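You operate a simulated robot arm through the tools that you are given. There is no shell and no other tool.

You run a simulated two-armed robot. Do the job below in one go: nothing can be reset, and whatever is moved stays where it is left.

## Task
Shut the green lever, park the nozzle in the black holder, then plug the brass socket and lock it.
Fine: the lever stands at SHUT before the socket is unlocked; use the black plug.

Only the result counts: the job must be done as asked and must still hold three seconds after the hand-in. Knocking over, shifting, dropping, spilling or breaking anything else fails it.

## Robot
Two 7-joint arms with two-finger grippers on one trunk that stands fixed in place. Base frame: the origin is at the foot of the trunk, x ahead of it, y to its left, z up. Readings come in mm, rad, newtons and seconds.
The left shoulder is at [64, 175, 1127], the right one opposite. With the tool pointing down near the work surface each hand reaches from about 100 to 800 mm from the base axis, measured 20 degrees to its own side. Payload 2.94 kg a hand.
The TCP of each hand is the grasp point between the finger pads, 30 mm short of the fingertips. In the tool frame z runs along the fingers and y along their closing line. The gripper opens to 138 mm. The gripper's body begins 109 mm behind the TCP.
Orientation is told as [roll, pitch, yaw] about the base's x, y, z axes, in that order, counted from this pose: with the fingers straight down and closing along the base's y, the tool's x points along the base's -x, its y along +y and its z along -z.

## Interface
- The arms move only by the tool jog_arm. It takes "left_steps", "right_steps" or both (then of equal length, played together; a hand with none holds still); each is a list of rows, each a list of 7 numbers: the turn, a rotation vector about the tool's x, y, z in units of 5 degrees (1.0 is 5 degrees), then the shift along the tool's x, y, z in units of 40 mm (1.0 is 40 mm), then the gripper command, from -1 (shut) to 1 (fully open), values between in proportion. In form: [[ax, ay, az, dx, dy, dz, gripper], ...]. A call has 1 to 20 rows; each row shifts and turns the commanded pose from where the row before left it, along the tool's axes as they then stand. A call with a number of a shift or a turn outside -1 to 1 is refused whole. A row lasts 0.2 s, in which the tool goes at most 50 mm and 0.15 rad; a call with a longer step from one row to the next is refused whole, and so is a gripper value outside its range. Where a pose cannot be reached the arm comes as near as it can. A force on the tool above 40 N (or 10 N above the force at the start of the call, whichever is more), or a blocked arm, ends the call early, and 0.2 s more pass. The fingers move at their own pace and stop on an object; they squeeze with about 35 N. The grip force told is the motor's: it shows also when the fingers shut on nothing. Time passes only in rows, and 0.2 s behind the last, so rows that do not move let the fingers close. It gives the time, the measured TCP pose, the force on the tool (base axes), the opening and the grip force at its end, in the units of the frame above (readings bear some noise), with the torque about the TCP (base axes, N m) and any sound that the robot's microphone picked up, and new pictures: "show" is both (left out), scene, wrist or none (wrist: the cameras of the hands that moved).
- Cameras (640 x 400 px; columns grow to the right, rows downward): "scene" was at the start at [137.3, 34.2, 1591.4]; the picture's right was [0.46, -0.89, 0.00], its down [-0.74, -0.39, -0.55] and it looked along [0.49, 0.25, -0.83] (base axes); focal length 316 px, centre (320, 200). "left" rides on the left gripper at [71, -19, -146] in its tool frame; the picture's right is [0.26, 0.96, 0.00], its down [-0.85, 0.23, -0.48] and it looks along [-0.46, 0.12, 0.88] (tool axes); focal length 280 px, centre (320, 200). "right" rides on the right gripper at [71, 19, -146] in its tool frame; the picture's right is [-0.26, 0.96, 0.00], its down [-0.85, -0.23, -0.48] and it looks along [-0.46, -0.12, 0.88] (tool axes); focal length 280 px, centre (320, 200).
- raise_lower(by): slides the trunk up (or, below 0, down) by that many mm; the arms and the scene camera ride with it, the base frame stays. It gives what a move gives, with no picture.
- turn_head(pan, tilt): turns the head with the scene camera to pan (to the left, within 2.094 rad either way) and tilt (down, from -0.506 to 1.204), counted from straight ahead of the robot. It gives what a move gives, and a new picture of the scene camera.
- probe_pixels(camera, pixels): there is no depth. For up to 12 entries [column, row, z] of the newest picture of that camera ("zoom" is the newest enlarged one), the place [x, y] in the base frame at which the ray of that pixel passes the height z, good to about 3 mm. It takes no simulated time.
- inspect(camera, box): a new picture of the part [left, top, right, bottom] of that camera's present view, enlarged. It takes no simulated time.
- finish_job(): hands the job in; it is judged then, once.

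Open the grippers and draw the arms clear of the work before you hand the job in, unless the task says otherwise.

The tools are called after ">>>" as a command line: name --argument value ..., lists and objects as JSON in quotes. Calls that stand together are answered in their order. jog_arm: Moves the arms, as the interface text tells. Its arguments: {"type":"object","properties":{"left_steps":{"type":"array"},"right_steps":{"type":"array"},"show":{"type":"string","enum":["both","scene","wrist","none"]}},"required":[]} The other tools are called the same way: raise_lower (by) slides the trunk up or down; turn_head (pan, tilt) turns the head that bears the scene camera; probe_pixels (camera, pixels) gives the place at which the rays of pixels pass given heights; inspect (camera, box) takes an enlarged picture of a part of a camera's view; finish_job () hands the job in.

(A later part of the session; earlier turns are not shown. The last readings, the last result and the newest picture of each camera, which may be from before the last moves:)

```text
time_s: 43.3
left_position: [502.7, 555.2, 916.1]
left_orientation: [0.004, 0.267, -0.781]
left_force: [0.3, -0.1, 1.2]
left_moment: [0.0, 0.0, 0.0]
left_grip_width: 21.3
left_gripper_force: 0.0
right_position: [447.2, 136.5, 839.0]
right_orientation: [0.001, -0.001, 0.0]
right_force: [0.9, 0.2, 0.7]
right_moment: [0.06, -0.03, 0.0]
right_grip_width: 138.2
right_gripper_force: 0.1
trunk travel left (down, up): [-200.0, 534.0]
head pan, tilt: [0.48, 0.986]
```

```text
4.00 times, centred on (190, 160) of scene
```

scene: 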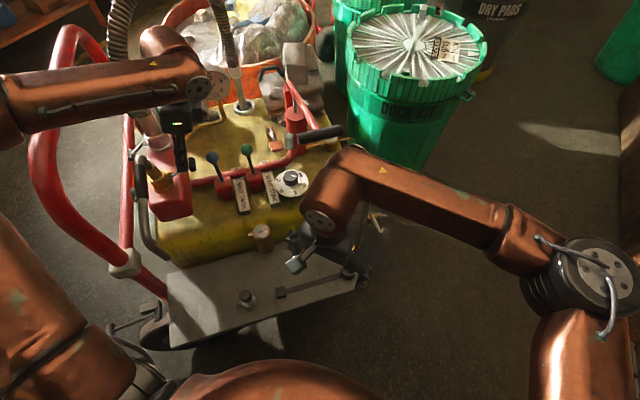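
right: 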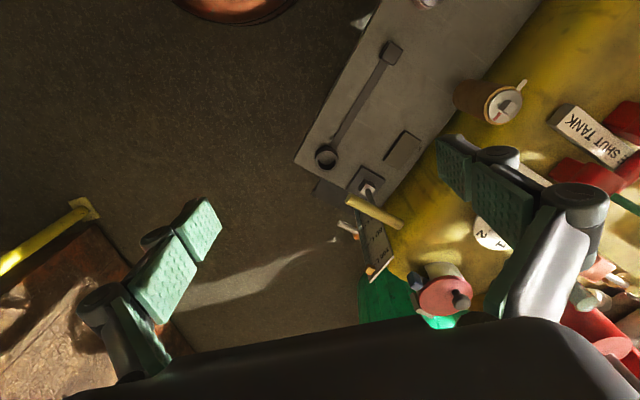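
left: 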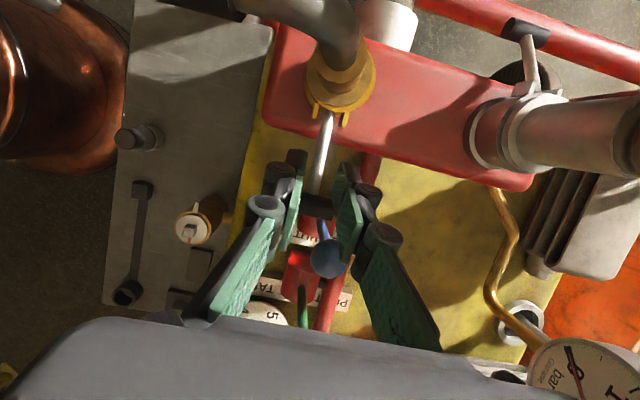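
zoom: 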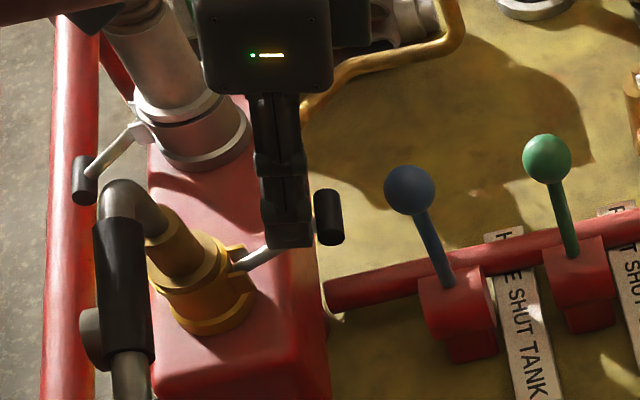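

The pads slid off the T-bar near +30° because it was held only 20 mm from the tips. I open, raise a little and look at where the lever comes to rest now.

>>> jog_arm --left_steps '[[0, 0, 0, 0, 0, 0, -0.19], [0, 0, 0, 0, 0, -0.5, -0.19], [0, 0, 0, 0, 0, -0.5, -0.19]]' --show "both"

>>> inspect --camera "scene" --box '[110, 110, 270, 210]'

```text
time_s: 44.1
left_position: [513.1, 544.8, 953.8]
left_orientation: [0.0, 0.263, -0.787]
left_force: [0.8, -0.1, 0.6]
left_moment: [0.03, -0.02, 0.01]
left_grip_width: 56.0
left_gripper_force: 0.1
right_position: [447.8, 135.8, 839.0]
right_orientation: [0.002, 0.0, -0.002]
right_force: [0.3, 0.5, -0.3]
right_moment: [-0.01, 0.04, -0.02]
right_grip_width: 137.7
right_gripper_force: 0.0
trunk travel left (down, up): [-200.0, 534.0]
head pan, tilt: [0.48, 0.986]
```

scene: 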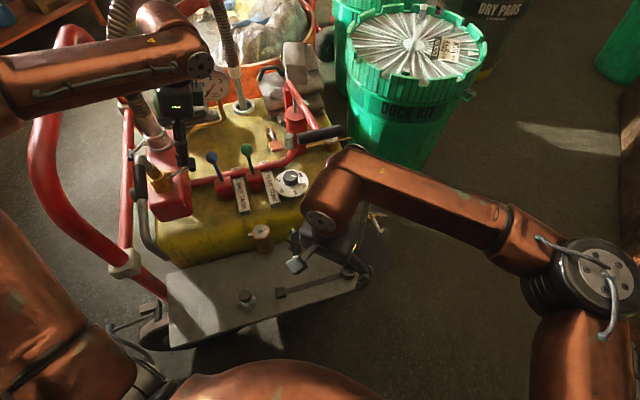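
left: 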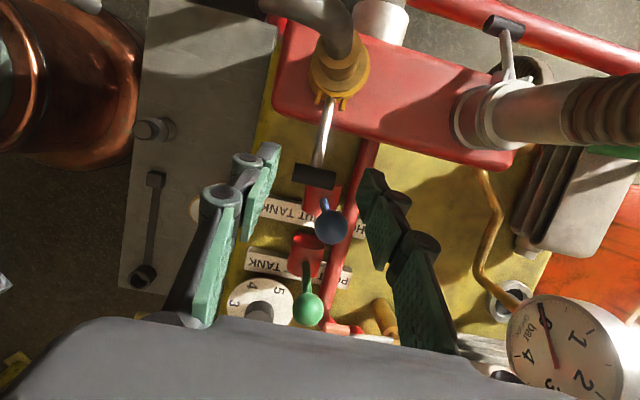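

```text
4.00 times, centred on (190, 160) of scene
```

zoom: 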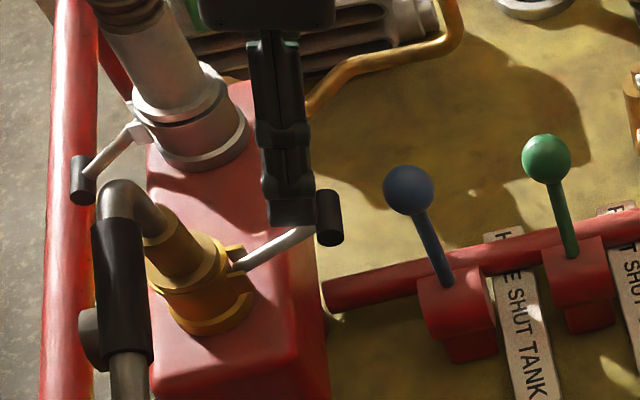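

The lever now stays raised at about +30° (T-bar at scene (192,164)), unlike before. I wait and verify that it holds.

>>> jog_arm --left_steps '[[0, 0, 0, 0, 0, 0, -0.19], [0, 0, 0, 0, 0, 0, -0.19], [0, 0, 0, 0, 0, 0, -0.19]]' --show "both"

>>> inspect --camera "scene" --box '[110, 110, 270, 210]'

>>> inspect --camera "left" --box '[230, 20, 430, 145]'

>>> inspect --camera "left" --box '[260, 120, 380, 195]'

```text
time_s: 44.9
left_position: [512.8, 545.6, 953.6]
left_orientation: [-0.001, 0.263, -0.787]
left_force: [-0.2, 0.5, 0.1]
left_moment: [0.0, 0.01, 0.02]
left_grip_width: 55.9
left_gripper_force: 0.0
right_position: [448.2, 136.3, 837.9]
right_orientation: [-0.001, 0.002, 0.0]
right_force: [-0.1, -0.3, 0.0]
right_moment: [-0.01, -0.02, 0.01]
right_grip_width: 138.2
right_gripper_force: 0.2
trunk travel left (down, up): [-200.0, 534.0]
head pan, tilt: [0.48, 0.986]
```

scene: 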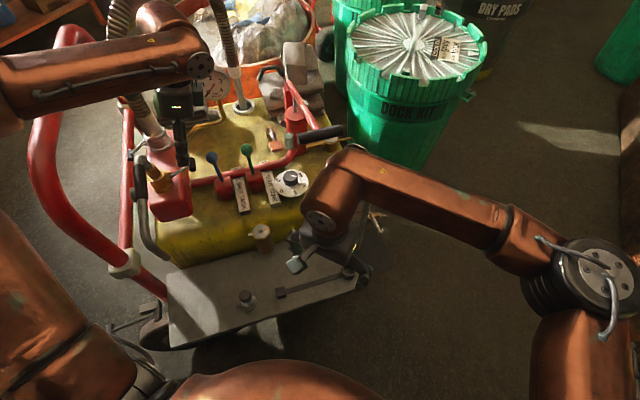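
left: 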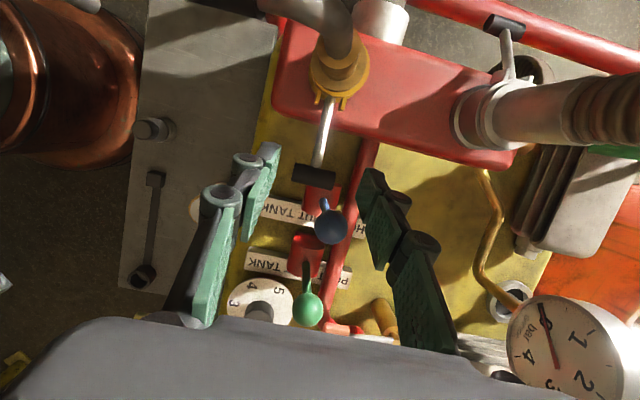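

```text
4.00 times, centred on (190, 160) of scene
```

zoom: 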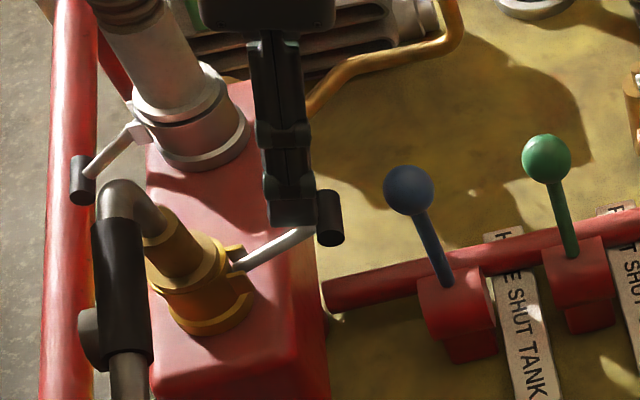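

```text
3.20 times, centred on (330, 82) of left
```

zoom: 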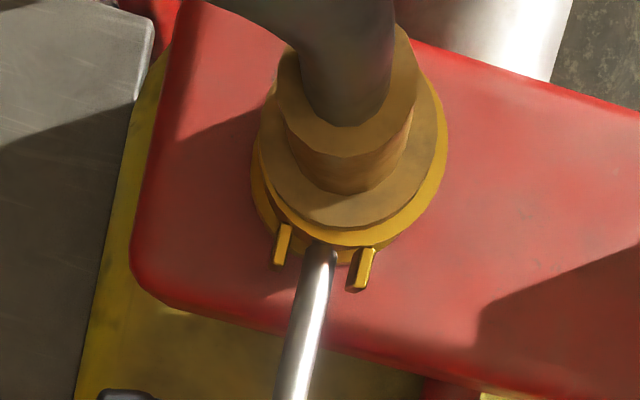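

```text
5.33 times, centred on (320, 158) of left
```

zoom: 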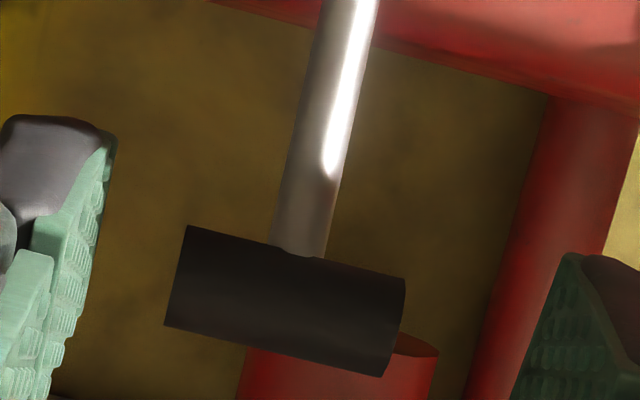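

>>> probe_pixels --camera "left" --pixels '[[313.5, 176.3, 910], [313.5, 176.3, 890], [334, 62, 930], [334, 62, 900]]'

>>> probe_pixels --camera "scene" --pixels '[[192.3, 164.3, 910], [192.3, 164.3, 890], [192.3, 164.3, 870]]'

```text
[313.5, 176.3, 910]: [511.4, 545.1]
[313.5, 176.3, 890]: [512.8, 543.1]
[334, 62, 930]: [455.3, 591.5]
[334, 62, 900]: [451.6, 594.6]
```

```text
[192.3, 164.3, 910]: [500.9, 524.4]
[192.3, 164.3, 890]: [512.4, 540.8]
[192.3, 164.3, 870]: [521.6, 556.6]
```

The T-bar rests at [512.6,542,889], 57° above its locked place, and holds: the socket is unlocked. Next is the nozzle grip (along the 45° direction, f 614–693, u≈108, z≈965). I raise the trunk 100 mm for elbow clearance; the hand rises with it.

>>> raise_lower --by 100

>>> jog_arm --left_steps '[[0, -1, 0, 0, 0, 0, -0.1], [0, -1, 0, 0, 0, 0, -0.1], [0, -1, 0, 0, 0, 0, -0.1], [0, 0, 0, 0, -0.6, -0.75, -0.1], [0, 0, 0, 0, -0.6, 0, -0.1]]' --show "both"

```text
time_s: 46.3
left_position: [512.5, 545.2, 1051.8]
left_orientation: [-0.003, 0.26, -0.787]
left_force: [-0.6, 0.5, -1.2]
left_moment: [0.0, 0.02, -0.01]
left_grip_width: 55.9
left_gripper_force: 0.1
right_position: [448.4, 135.9, 936.7]
right_orientation: [0.0, 0.005, -0.001]
right_force: [-0.1, 0.6, -0.3]
right_moment: [-0.01, -0.03, -0.02]
right_grip_width: 137.7
right_gripper_force: 0.1
trunk travel left (down, up): [-300.0, 434.0]
head pan, tilt: [0.48, 0.986]
```

```text
time_s: 47.5
left_position: [478.8, 512.6, 1082.2]
left_orientation: [-0.001, -0.002, -0.786]
left_force: [-0.4, 0.5, -0.4]
left_moment: [-0.04, -0.06, 0.02]
left_grip_width: 61.9
left_gripper_force: 0.0
right_position: [447.4, 138.0, 938.0]
right_orientation: [0.0, 0.001, -0.001]
right_force: [-0.1, 0.0, -0.8]
right_moment: [-0.05, -0.02, 0.0]
right_grip_width: 137.8
right_gripper_force: 0.0
trunk travel left (down, up): [-300.0, 434.0]
head pan, tilt: [0.48, 0.986]
```

scene: 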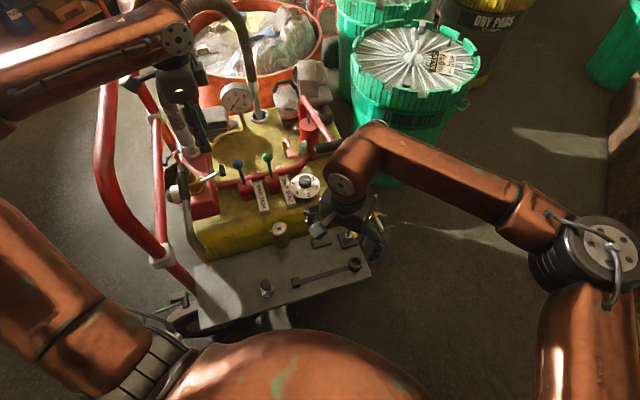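
left: 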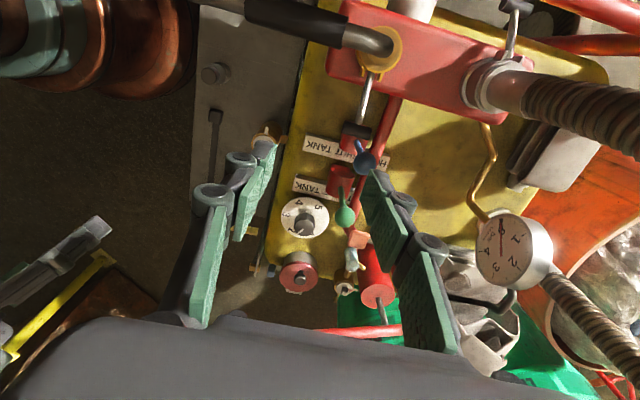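

I check the lock lever remains up, then turn the hand to yaw +45° so the fingers close across the nozzle's grip.

>>> inspect --camera "scene" --box '[150, 130, 290, 217]'

>>> jog_arm --left_steps '[[0, 0, -1, 0, 0, 0, 0], [0, 0, -1, 0, 0, 0, 0], [0, 0, -1, 0, 0, 0, 0], [0, 0, -1, 0, 0, 0, 0], [0, 0, -1, 0, 0, 0, 0], [0, 0, -1, 0, 0, 0, 0], [0, 0, -1, 0, 0, 0, 0], [0, 0, -1, 0, 0, 0, 0], [0, 0, -1, 0, 0, 0, 0], [0, 0, -1, 0, 0, 0, 0], [0, 0, -1, 0, 0, 0, 0], [0, 0, -1, 0, 0, 0, 0], [0, 0, -1, 0, 0, 0, 0], [0, 0, -1, 0, 0, 0, 0], [0, 0, -1, 0, 0, 0, 0], [0, 0, -1, 0, 0, 0, 0], [0, 0, -1, 0, 0, 0, 0], [0, 0, -1, 0, 0, 0, 0]]' --show "both"

```text
4.57 times, centred on (220, 174) of scene
```

zoom: 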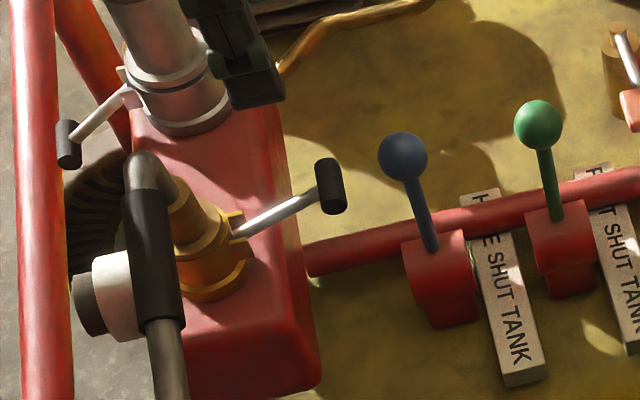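

```text
time_s: 51.3
left_position: [477.5, 511.3, 1083.2]
left_orientation: [-0.001, 0.0, 0.788]
left_force: [-0.3, 0.3, 0.3]
left_moment: [0.02, 0.0, 0.0]
left_grip_width: 69.0
left_gripper_force: 0.1
right_position: [448.3, 136.1, 937.8]
right_orientation: [0.0, 0.002, 0.0]
right_force: [0.3, 0.2, -0.5]
right_moment: [-0.01, -0.04, -0.04]
right_grip_width: 137.8
right_gripper_force: 0.0
trunk travel left (down, up): [-300.0, 434.0]
head pan, tilt: [0.48, 0.986]
```

scene: 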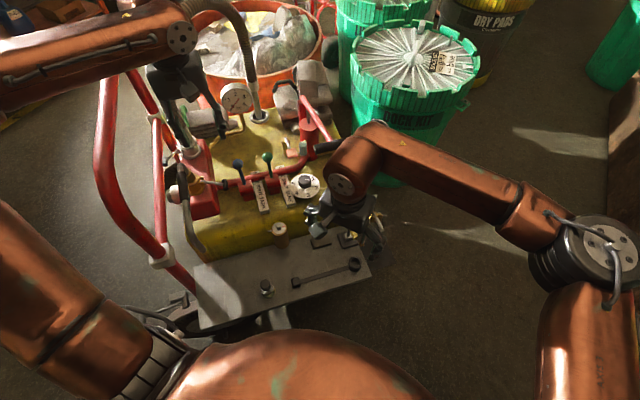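
left: 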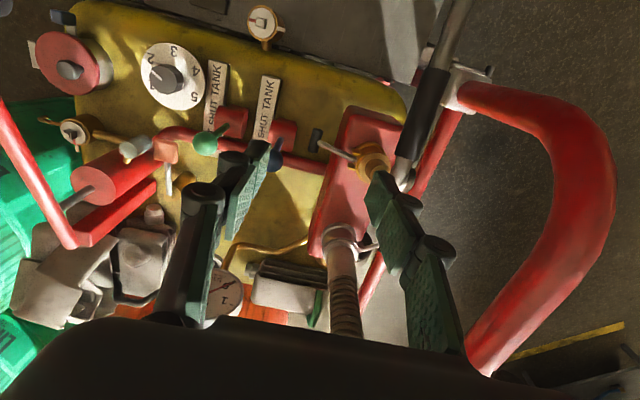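

The hand is at yaw 45° above; the black grip shows at left (432,110). I move over it in level steps.

>>> jog_arm --left_steps '[[0, 0, 0, 0.2, 0.7, 0, 0], [0, 0, 0, 0.2, 0.7, 0, 0], [0, 0, 0, 0.2, 0.7, 0, 0]]' --show "both"

>>> inspect --camera "left" --box '[220, 20, 460, 170]'

>>> inspect --camera "scene" --box '[100, 60, 260, 160]'

```text
time_s: 52.1
left_position: [402.5, 552.3, 1082.3]
left_orientation: [-0.002, 0.001, 0.785]
left_force: [-1.1, 1.7, -0.7]
left_moment: [-0.06, -0.02, 0.0]
left_grip_width: 69.1
left_gripper_force: 0.0
right_position: [447.1, 136.6, 938.7]
right_orientation: [0.0, 0.001, -0.001]
right_force: [0.2, 0.0, 0.4]
right_moment: [-0.05, -0.01, 0.01]
right_grip_width: 138.2
right_gripper_force: 0.1
trunk travel left (down, up): [-300.0, 434.0]
head pan, tilt: [0.48, 0.986]
```

scene: 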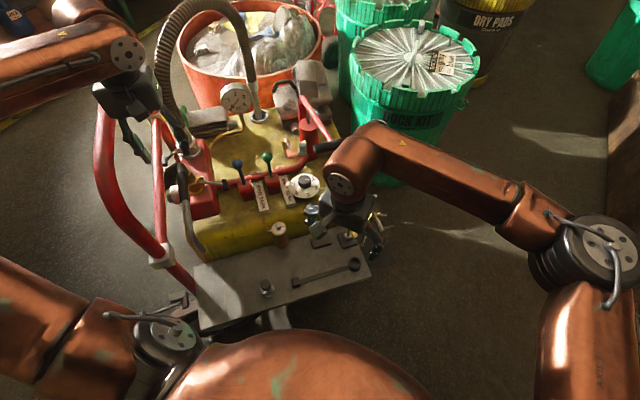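
left: 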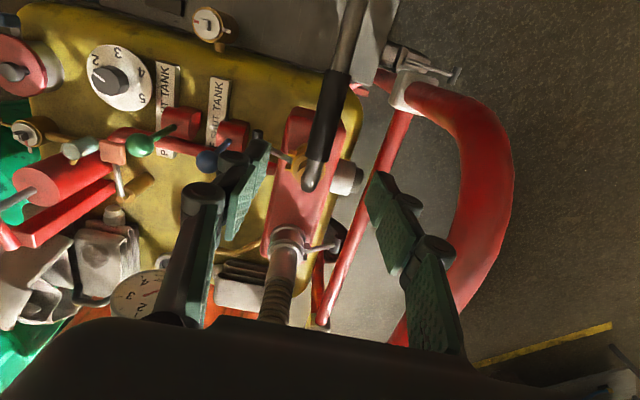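

```text
2.67 times, centred on (340, 95) of left
```

zoom: 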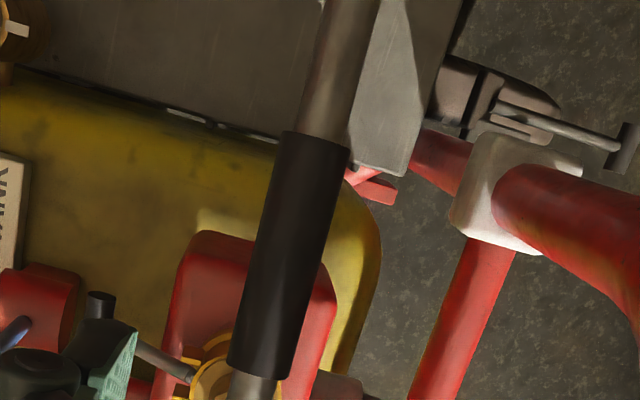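

```text
4.00 times, centred on (180, 110) of scene
```

zoom: 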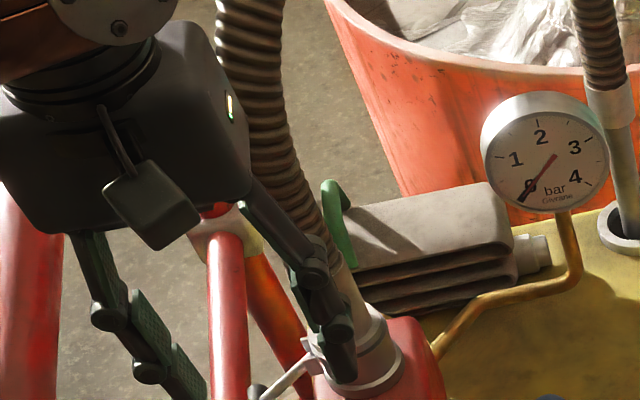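

>>> probe_pixels --camera "left" --pixels '[[339, 72, 957], [316.7, 157, 972], [328, 114, 965], [313, 178, 975], [322, 40, 900], [352, 20, 900]]'

>>> probe_pixels --camera "scene" --pixels '[[180, 180, 965], [178.5, 171, 970], [184, 210, 960]]'

>>> inspect --camera "scene" --box '[150, 130, 250, 192]'

>>> inspect --camera "scene" --box '[150, 190, 250, 252]'

>>> inspect --camera "left" --box '[280, 0, 400, 75]'

```text
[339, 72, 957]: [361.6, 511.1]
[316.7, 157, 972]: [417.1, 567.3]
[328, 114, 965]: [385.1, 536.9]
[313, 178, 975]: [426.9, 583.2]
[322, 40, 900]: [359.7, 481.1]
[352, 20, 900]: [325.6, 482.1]
```

```text
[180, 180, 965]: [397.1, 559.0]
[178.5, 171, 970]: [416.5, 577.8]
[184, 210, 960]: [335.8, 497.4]
```

```text
6.40 times, centred on (200, 161) of scene
```

zoom: 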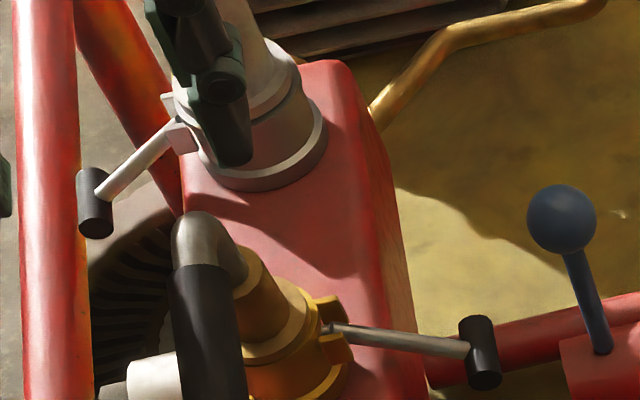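

```text
6.40 times, centred on (200, 221) of scene
```

zoom: 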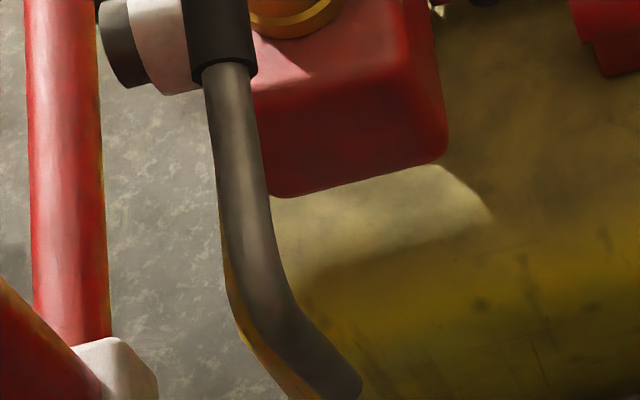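

```text
5.33 times, centred on (340, 38) of left
```

zoom: 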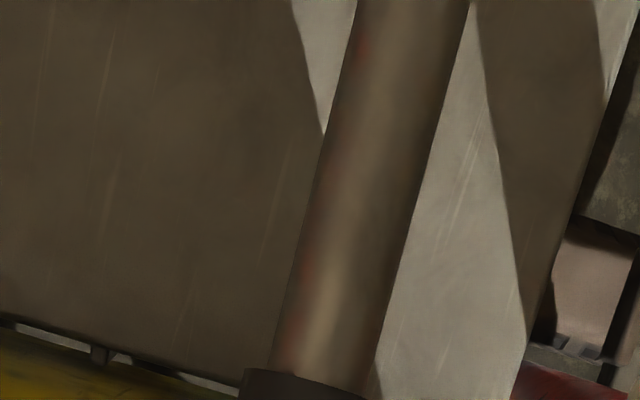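

The lock lever has sunk back to locked (tip at zoom (480,350)): +24° was just short of its over-centre point. I go back, turn to yaw −45° and will re-grip the T-bar deeper in the fingers so I can push it well past.

>>> jog_arm --left_steps '[[0, 0, 0, -0.45, -1, 0, -0.1], [0, 0, 0, -0.45, -1, 0, -0.1], [0, 0, 1, 0, 0, 0, -0.1], [0, 0, 1, 0, 0, 0, -0.1], [0, 0, 1, 0, 0, 0, -0.1], [0, 0, 1, 0, 0, 0, -0.1], [0, 0, 1, 0, 0, 0, -0.1], [0, 0, 1, 0, 0, 0, -0.1], [0, 0, 1, 0, 0, 0, -0.1], [0, 0, 1, 0, 0, 0, -0.1], [0, 0, 1, 0, 0, 0, -0.1], [0, 0, 1, 0, 0, 0, -0.1], [0, 0, 1, 0, 0, 0, -0.1], [0, 0, 1, 0, 0, 0, -0.1], [0, 0, 1, 0, 0, 0, -0.1], [0, 0, 1, 0, 0, 0, -0.1], [0, 0, 1, 0, 0, 0, -0.1], [0, 0, 1, 0, 0, 0, -0.1], [0, 0, 1, 0, 0, 0, -0.1], [0, 0, 1, 0, 0, 0, -0.1]]' --show "both"

>>> inspect --camera "left" --box '[260, 0, 460, 125]'

>>> inspect --camera "scene" --box '[150, 130, 290, 217]'

```text
time_s: 56.3
left_position: [485.6, 522.7, 1082.6]
left_orientation: [-0.001, 0.0, -0.788]
left_force: [0.8, 0.7, 0.0]
left_moment: [0.0, -0.02, -0.01]
left_grip_width: 62.2
left_gripper_force: 0.0
right_position: [447.7, 137.6, 939.0]
right_orientation: [-0.001, 0.003, 0.002]
right_force: [0.6, 0.4, -0.5]
right_moment: [-0.03, 0.0, 0.02]
right_grip_width: 138.0
right_gripper_force: 0.1
trunk travel left (down, up): [-300.0, 434.0]
head pan, tilt: [0.48, 0.986]
```

scene: 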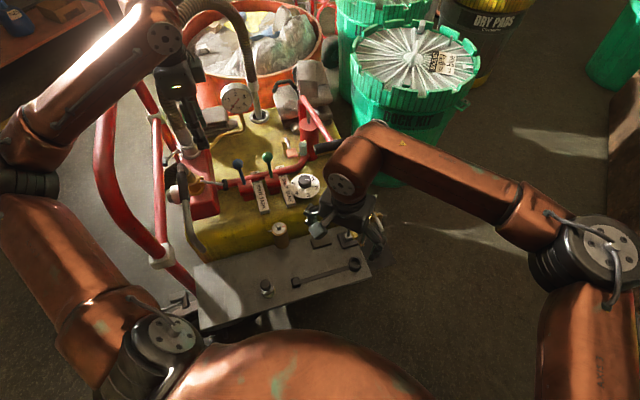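
left: 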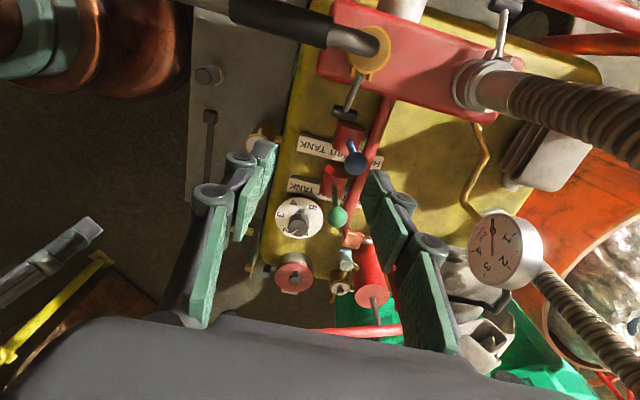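

```text
3.20 times, centred on (360, 62) of left
```

zoom: 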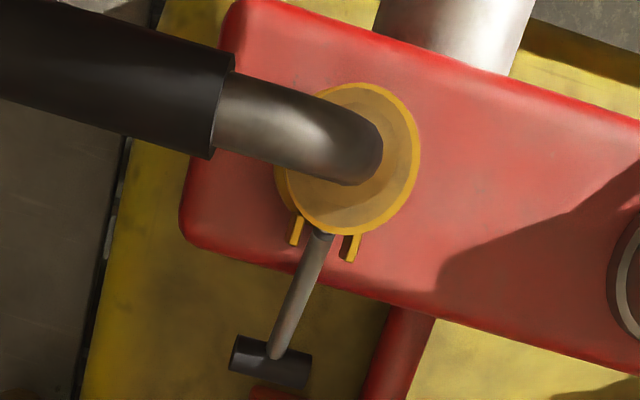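

```text
4.57 times, centred on (220, 174) of scene
```

zoom: 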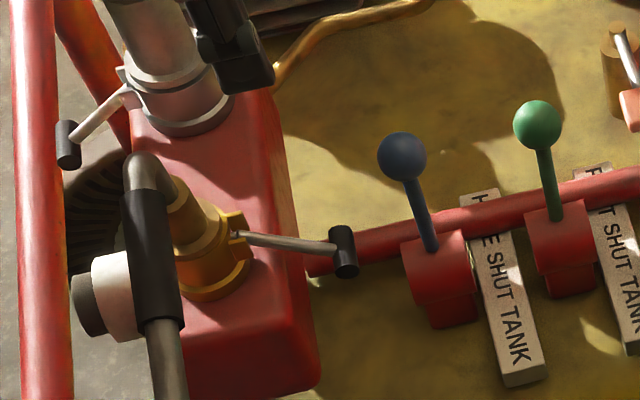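

Locked again as seen. I tilt 15°, go over the T-bar and come down to about z 920 first.

>>> jog_arm --left_steps '[[0, 1, 0, 0, 0, 0, -0.15], [0, 1, 0, 0, 0, 0, -0.15], [0, 1, 0, 0, 0, 0, -0.15], [0, 0, 0, 0.1, 0.84, 0, -0.15], [0, 0, 0, -0.259, 0, 0.966, -0.15], [0, 0, 0, -0.259, 0, 0.966, -0.15], [0, 0, 0, -0.259, 0, 0.966, -0.15], [0, 0, 0, -0.259, 0, 0.966, -0.15]]' --show "both"

>>> inspect --camera "left" --box '[220, 100, 420, 225]'

```text
time_s: 58.1
left_position: [506.7, 550.2, 924.1]
left_orientation: [0.0, 0.262, -0.787]
left_force: [-0.2, 0.7, -0.1]
left_moment: [-0.02, -0.01, -0.01]
left_grip_width: 58.7
left_gripper_force: 0.1
right_position: [448.2, 137.1, 937.7]
right_orientation: [0.0, 0.002, 0.001]
right_force: [0.4, 1.1, 0.1]
right_moment: [0.01, 0.02, 0.04]
right_grip_width: 137.9
right_gripper_force: 0.1
trunk travel left (down, up): [-300.0, 434.0]
head pan, tilt: [0.48, 0.986]
```

scene: 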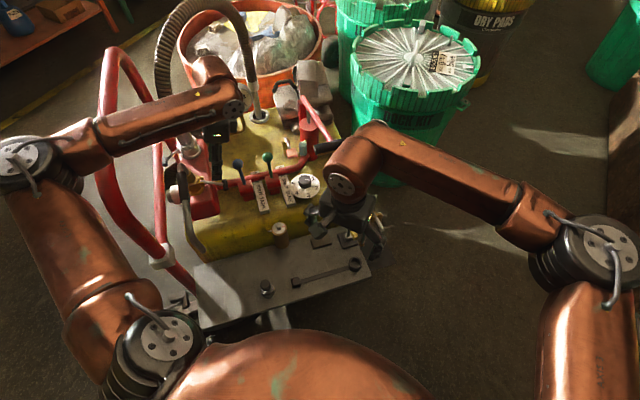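
left: 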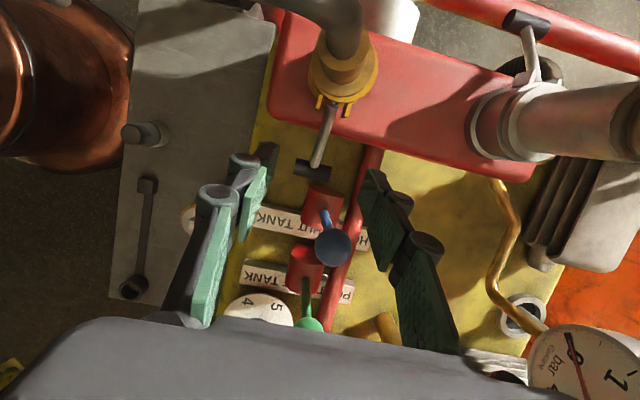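

```text
3.20 times, centred on (320, 162) of left
```

zoom: 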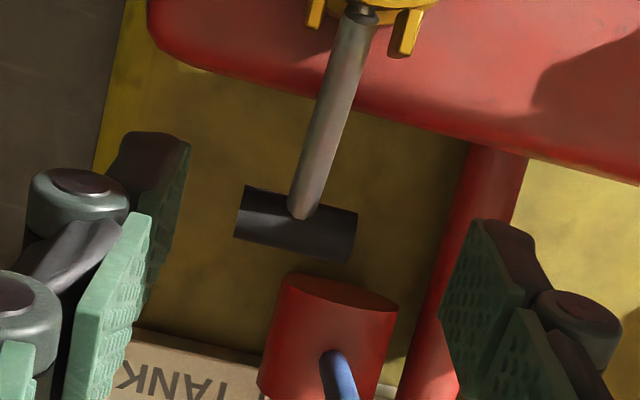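

Aligned over the T-bar. I descend 109 mm so the T-bar sits deeper between the pads, then close.

>>> jog_arm --left_steps '[[0, 0, 0, -0.235, -0.02, 0.876, -0.15], [0, 0, 0, -0.235, 0, 0.876, -0.15], [0, 0, 0, -0.235, 0, 0.876, -0.15], [0, 0, 0, 0, 0, 0, -0.6], [0, 0, 0, 0, 0, 0, -0.6], [0, 0, 0, 0, 0, 0, -0.6]]' --show "wrist"

>>> inspect --camera "left" --box '[220, 120, 420, 245]'

>>> inspect --camera "scene" --box '[150, 100, 290, 187]'

```text
time_s: 59.5
left_position: [506.3, 550.3, 812.0]
left_orientation: [-0.006, 0.263, -0.784]
left_force: [9.5, 12.1, -20.3]
left_moment: [-0.86, -0.68, 0.57]
left_grip_width: 48.5
left_gripper_force: 45.3
right_position: [449.0, 139.3, 937.6]
right_orientation: [-0.003, 0.004, 0.0]
right_force: [-0.2, 0.0, 0.1]
right_moment: [-0.01, 0.01, -0.02]
right_grip_width: 138.1
right_gripper_force: 0.0
trunk travel left (down, up): [-300.0, 434.0]
head pan, tilt: [0.48, 0.986]
```

left: 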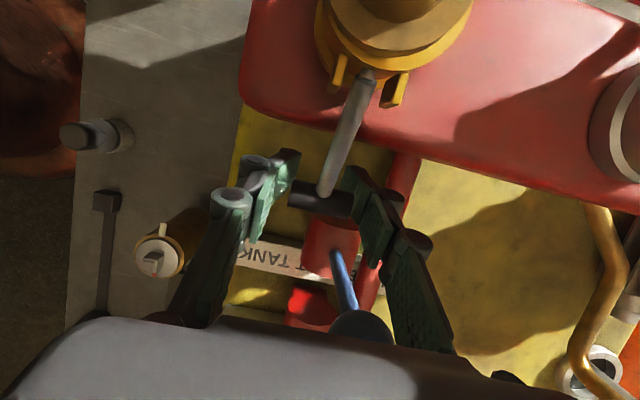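

```text
3.20 times, centred on (320, 182) of left
```

zoom: 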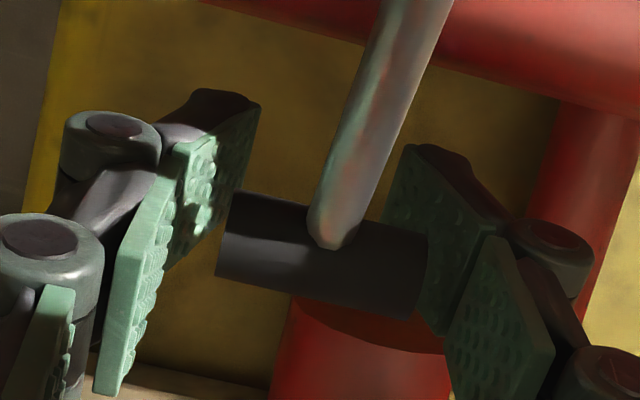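

```text
4.57 times, centred on (220, 144) of scene
```

zoom: 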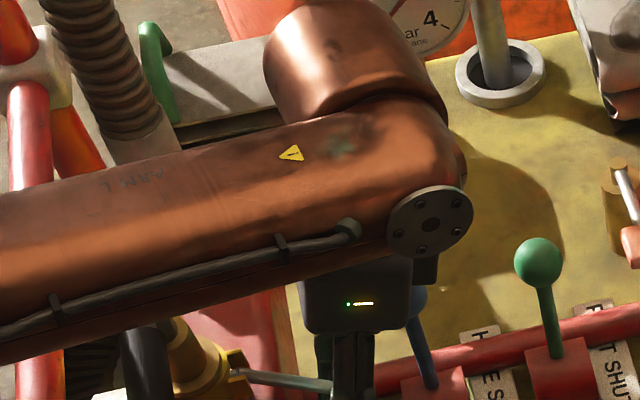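

Gripped, with some wedge force (z −20 N, f +15 N). I start the lift in small steps and watch the readings, nudging +f slightly to centre.

>>> jog_arm --left_steps '[[0, 0, 0, -0.04, 0.03, -0.21, -0.6], [0, 0, 0, -0.04, 0.02, -0.22, -0.6]]' --show "wrist"

```text
time_s: 60.1
left_position: [512.6, 543.3, 829.1]
left_orientation: [-0.004, 0.262, -0.789]
left_force: [0.4, 2.2, -17.8]
left_moment: [-0.8, -0.78, 0.04]
left_grip_width: 46.9
left_gripper_force: 44.4
right_position: [448.8, 138.0, 938.8]
right_orientation: [-0.002, 0.001, 0.0]
right_force: [-0.1, 0.0, -0.5]
right_moment: [0.01, -0.01, 0.0]
right_grip_width: 138.0
right_gripper_force: 0.1
trunk travel left (down, up): [-300.0, 434.0]
head pan, tilt: [0.48, 0.986]
```

left: 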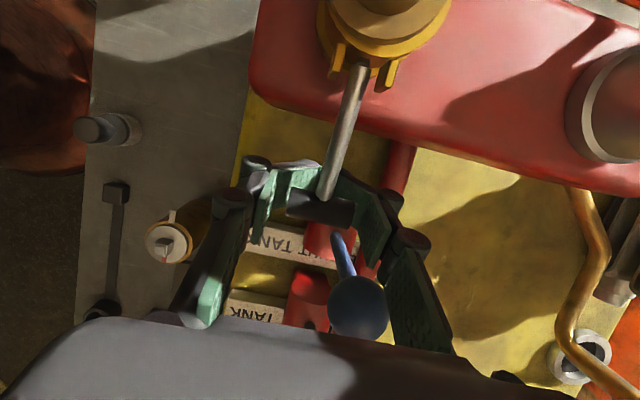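

The gripper's outer pads have curled under the T-bar and cage it, which is ideal. I continue up the arc.

>>> jog_arm --left_steps '[[0, 0, 0, 0.034, 0, -0.436, -0.6], [0, 0, 0, 0.146, 0, -0.411, -0.6], [0, 0, 0, 0.247, 0, -0.36, -0.6]]' --show "wrist"

>>> inspect --camera "scene" --box '[150, 100, 290, 187]'

```text
time_s: 60.9
left_position: [510.2, 546.8, 883.4]
left_orientation: [-0.001, 0.263, -0.786]
left_force: [-4.8, -1.9, -4.2]
left_moment: [-0.08, 0.02, 0.01]
left_grip_width: 47.7
left_gripper_force: 21.3
right_position: [448.1, 137.5, 938.9]
right_orientation: [0.001, 0.002, 0.002]
right_force: [-0.2, 0.0, 0.0]
right_moment: [-0.04, 0.03, -0.01]
right_grip_width: 138.1
right_gripper_force: 0.1
trunk travel left (down, up): [-300.0, 434.0]
head pan, tilt: [0.48, 0.986]
```

left: 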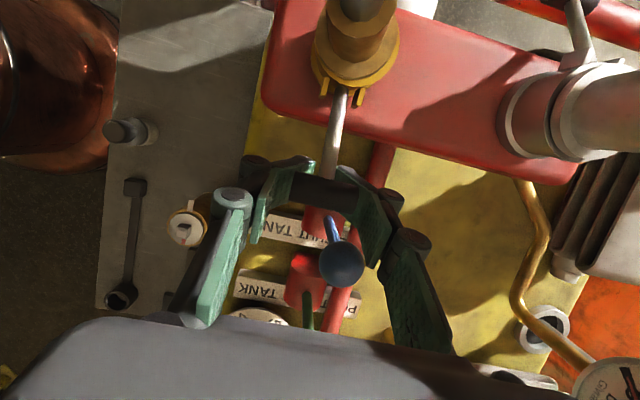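

```text
4.57 times, centred on (220, 144) of scene
```

zoom: 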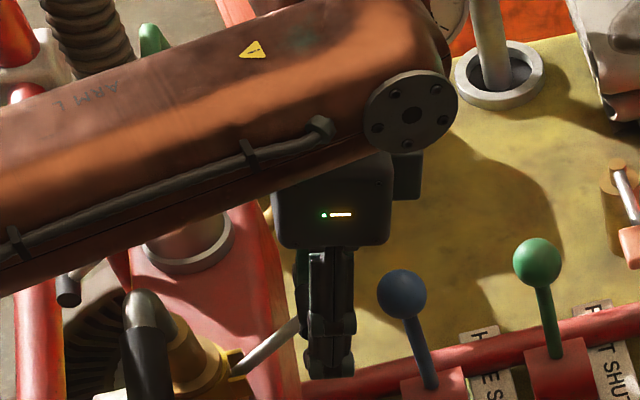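

Forces are low and the T-bar is still held near the tool point (φ≈20°). I continue through the over-centre region.

>>> jog_arm --left_steps '[[0, 0, 0, 0.247, 0, -0.36, -0.6], [0, 0, 0, 0.332, 0, -0.284, -0.6], [0, 0, 0, 0.395, 0, -0.189, -0.6]]' --show "wrist"

>>> inspect --camera "scene" --box '[150, 100, 290, 187]'

>>> inspect --camera "left" --box '[220, 80, 420, 205]'

```text
time_s: 61.3
left_position: [509.6, 547.6, 884.6]
left_orientation: [-0.018, 0.253, -0.794]
left_force: [18.2, 5.5, -23.2]
left_moment: [-0.42, 0.26, -0.56]
left_grip_width: 47.1
left_gripper_force: 45.1
right_position: [450.8, 139.7, 935.9]
right_orientation: [-0.004, 0.005, 0.0]
right_force: [0.5, 0.1, 0.1]
right_moment: [0.0, -0.02, 0.01]
right_grip_width: 138.0
right_gripper_force: 0.0
trunk travel left (down, up): [-300.0, 434.0]
head pan, tilt: [0.48, 0.986]
stopped in row 1 (left hand): the force on the tool passed its limit at 51 N (the readings are from after the stop); the commanded pose is now the measured one
```

left: 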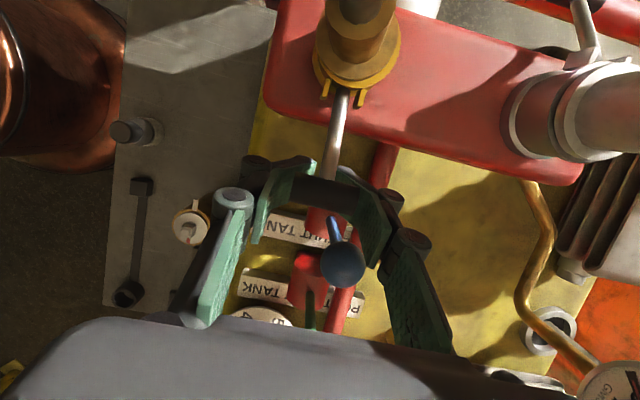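

```text
4.57 times, centred on (220, 144) of scene
```

zoom: 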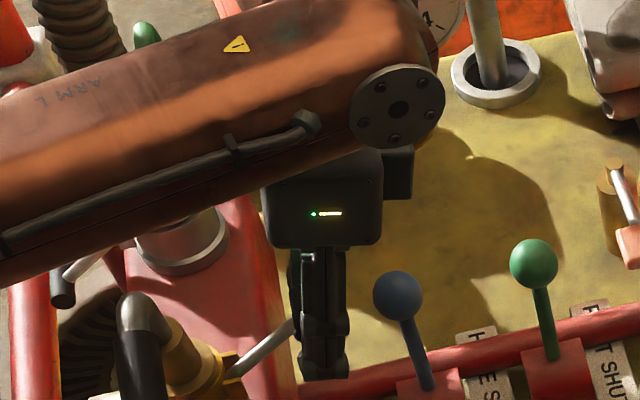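

```text
3.20 times, centred on (320, 142) of left
```

zoom: 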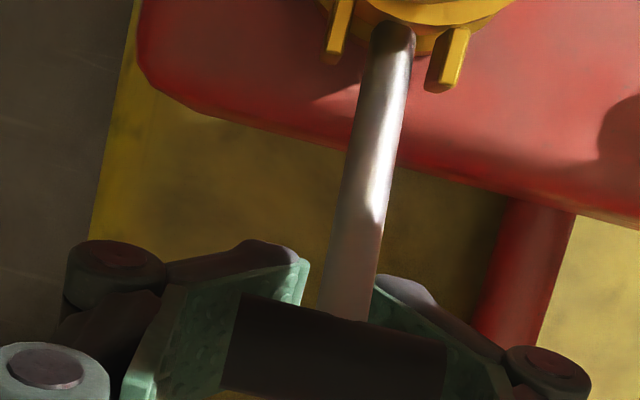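

The lever meets a firm stop at about +25°, so that is the open end of its travel. I relax the push, release it gently there, and watch over time whether it stays.

>>> jog_arm --left_steps '[[0, 0, 0, -0.05, 0, 0.04, -0.6], [0, 0, 0, 0, 0, 0, -0.4], [0, 0, 0, 0, 0, 0, -0.1]]' --show "wrist"

>>> inspect --camera "left" --box '[220, 80, 420, 205]'

>>> inspect --camera "scene" --box '[150, 130, 290, 217]'

```text
time_s: 62.1
left_position: [506.2, 545.8, 887.5]
left_orientation: [-0.014, 0.257, -0.792]
left_force: [0.4, 0.1, -0.2]
left_moment: [0.02, 0.04, -0.01]
left_grip_width: 65.0
left_gripper_force: 0.3
right_position: [447.8, 138.0, 938.7]
right_orientation: [0.001, 0.002, 0.0]
right_force: [0.5, -0.3, 0.2]
right_moment: [0.0, 0.05, 0.01]
right_grip_width: 138.3
right_gripper_force: 0.1
trunk travel left (down, up): [-300.0, 434.0]
head pan, tilt: [0.48, 0.986]
```

left: 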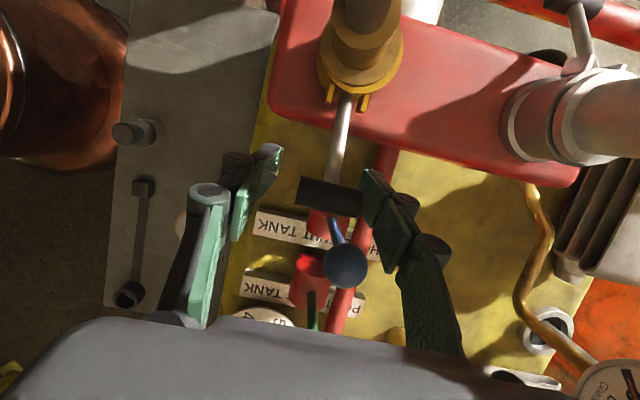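

```text
3.20 times, centred on (320, 142) of left
```

zoom: 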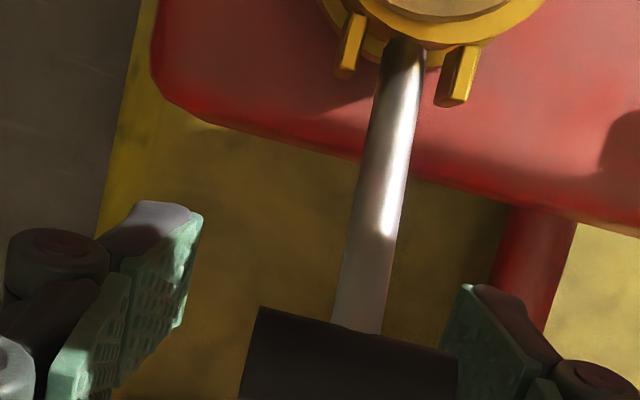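

```text
4.57 times, centred on (220, 174) of scene
```

zoom: 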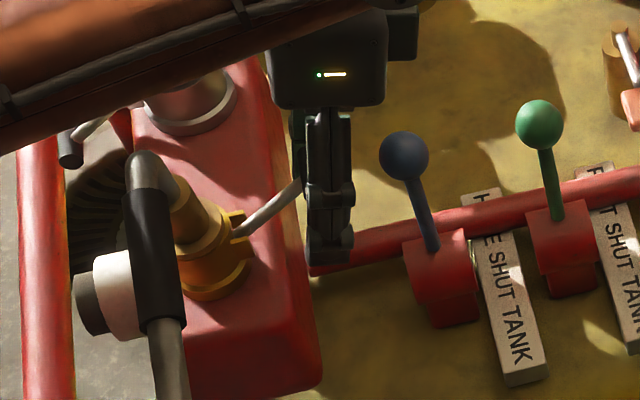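

The lever is up with the hand open. I wait about 2 s and look again.

>>> jog_arm --left_steps '[[0, 0, 0, 0, 0, 0, -0.05], [0, 0, 0, 0, 0, 0, -0.05], [0, 0, 0, 0, 0, 0, -0.05], [0, 0, 0, 0, 0, 0, -0.05], [0, 0, 0, 0, 0, 0, -0.05], [0, 0, 0, 0, 0, 0, -0.05], [0, 0, 0, 0, 0, 0, -0.05], [0, 0, 0, 0, 0, 0, -0.05], [0, 0, 0, 0, 0, 0, -0.05], [0, 0, 0, 0, 0, 0, -0.05]]' --show "wrist"

>>> inspect --camera "left" --box '[220, 80, 420, 205]'

>>> inspect --camera "scene" --box '[150, 130, 290, 217]'

```text
time_s: 64.3
left_position: [507.2, 544.2, 887.0]
left_orientation: [-0.013, 0.255, -0.792]
left_force: [0.4, 0.4, -0.1]
left_moment: [0.01, -0.01, 0.0]
left_grip_width: 65.6
left_gripper_force: 0.1
right_position: [447.4, 137.3, 937.2]
right_orientation: [-0.001, 0.002, 0.0]
right_force: [0.1, 0.4, 0.6]
right_moment: [0.01, 0.0, -0.02]
right_grip_width: 138.1
right_gripper_force: 0.0
trunk travel left (down, up): [-300.0, 434.0]
head pan, tilt: [0.48, 0.986]
```

left: 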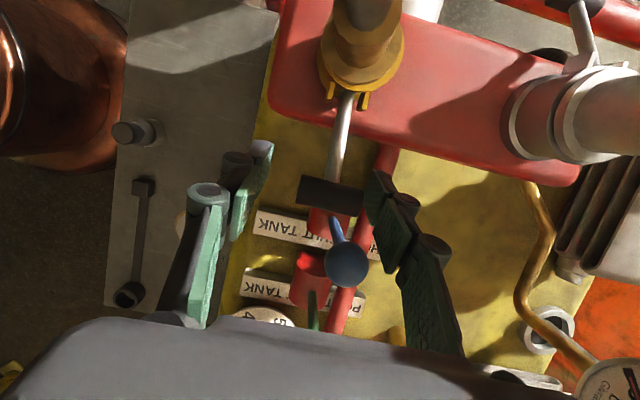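

```text
3.20 times, centred on (320, 142) of left
```

zoom: 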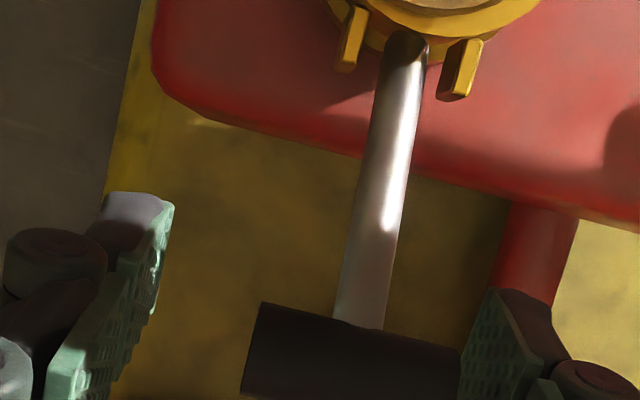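

```text
4.57 times, centred on (220, 174) of scene
```

zoom: 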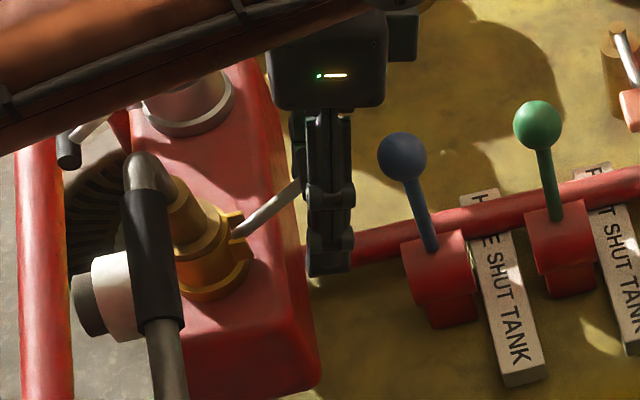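

It stays at the stop. I centre the hand on the T-bar (+6 mm f) and lift straight away from it, then check again.

>>> jog_arm --left_steps '[[0, 0, 0, 0, 0.16, 0, 0], [0, 0, 0, 0.2, 0, -0.75, 0], [0, 0, 0, 0.2, 0, -0.75, 0], [0, 0, 0, 0.2, 0, -0.75, 0]]' --show "both"

>>> inspect --camera "scene" --box '[150, 130, 290, 217]'

>>> inspect --camera "left" --box '[220, 0, 460, 150]'

```text
time_s: 65.3
left_position: [510.2, 549.5, 980.4]
left_orientation: [-0.013, 0.256, -0.792]
left_force: [0.3, -0.1, 0.5]
left_moment: [0.02, -0.01, 0.0]
left_grip_width: 68.7
left_gripper_force: 0.1
right_position: [447.5, 136.9, 938.8]
right_orientation: [0.001, -0.001, 0.0]
right_force: [-0.4, 0.9, 0.8]
right_moment: [0.02, -0.04, 0.01]
right_grip_width: 137.9
right_gripper_force: 0.0
trunk travel left (down, up): [-300.0, 434.0]
head pan, tilt: [0.48, 0.986]
```

scene: 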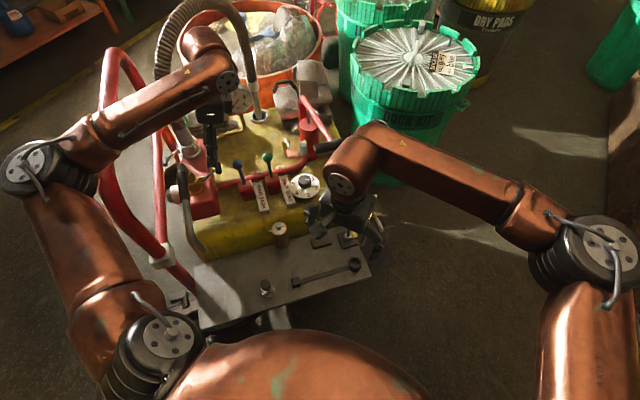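
left: 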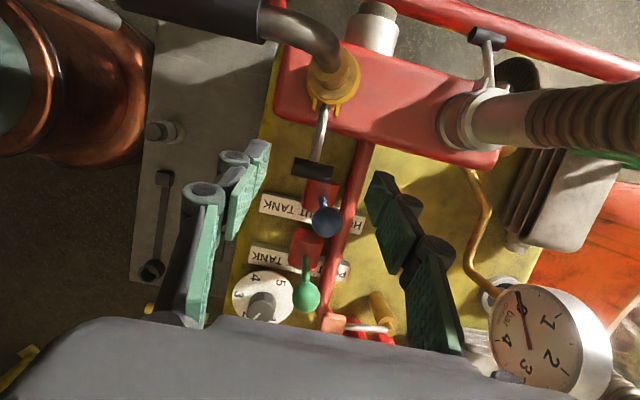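

```text
4.57 times, centred on (220, 174) of scene
```

zoom: 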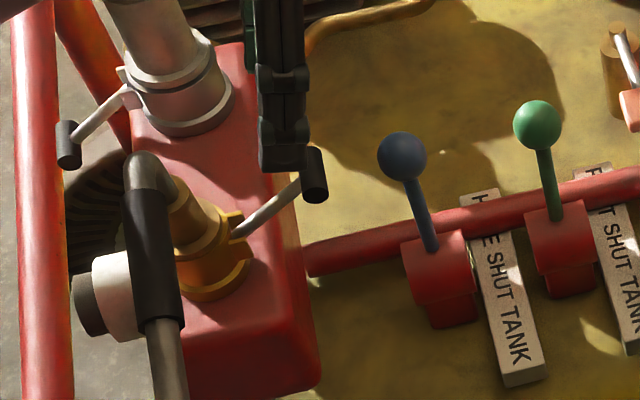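

```text
2.67 times, centred on (340, 75) of left
```

zoom: 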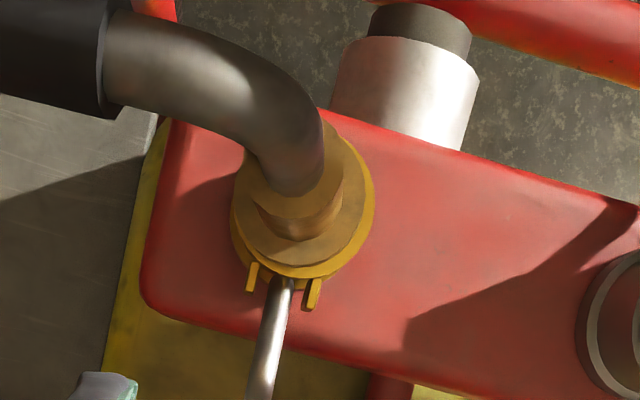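

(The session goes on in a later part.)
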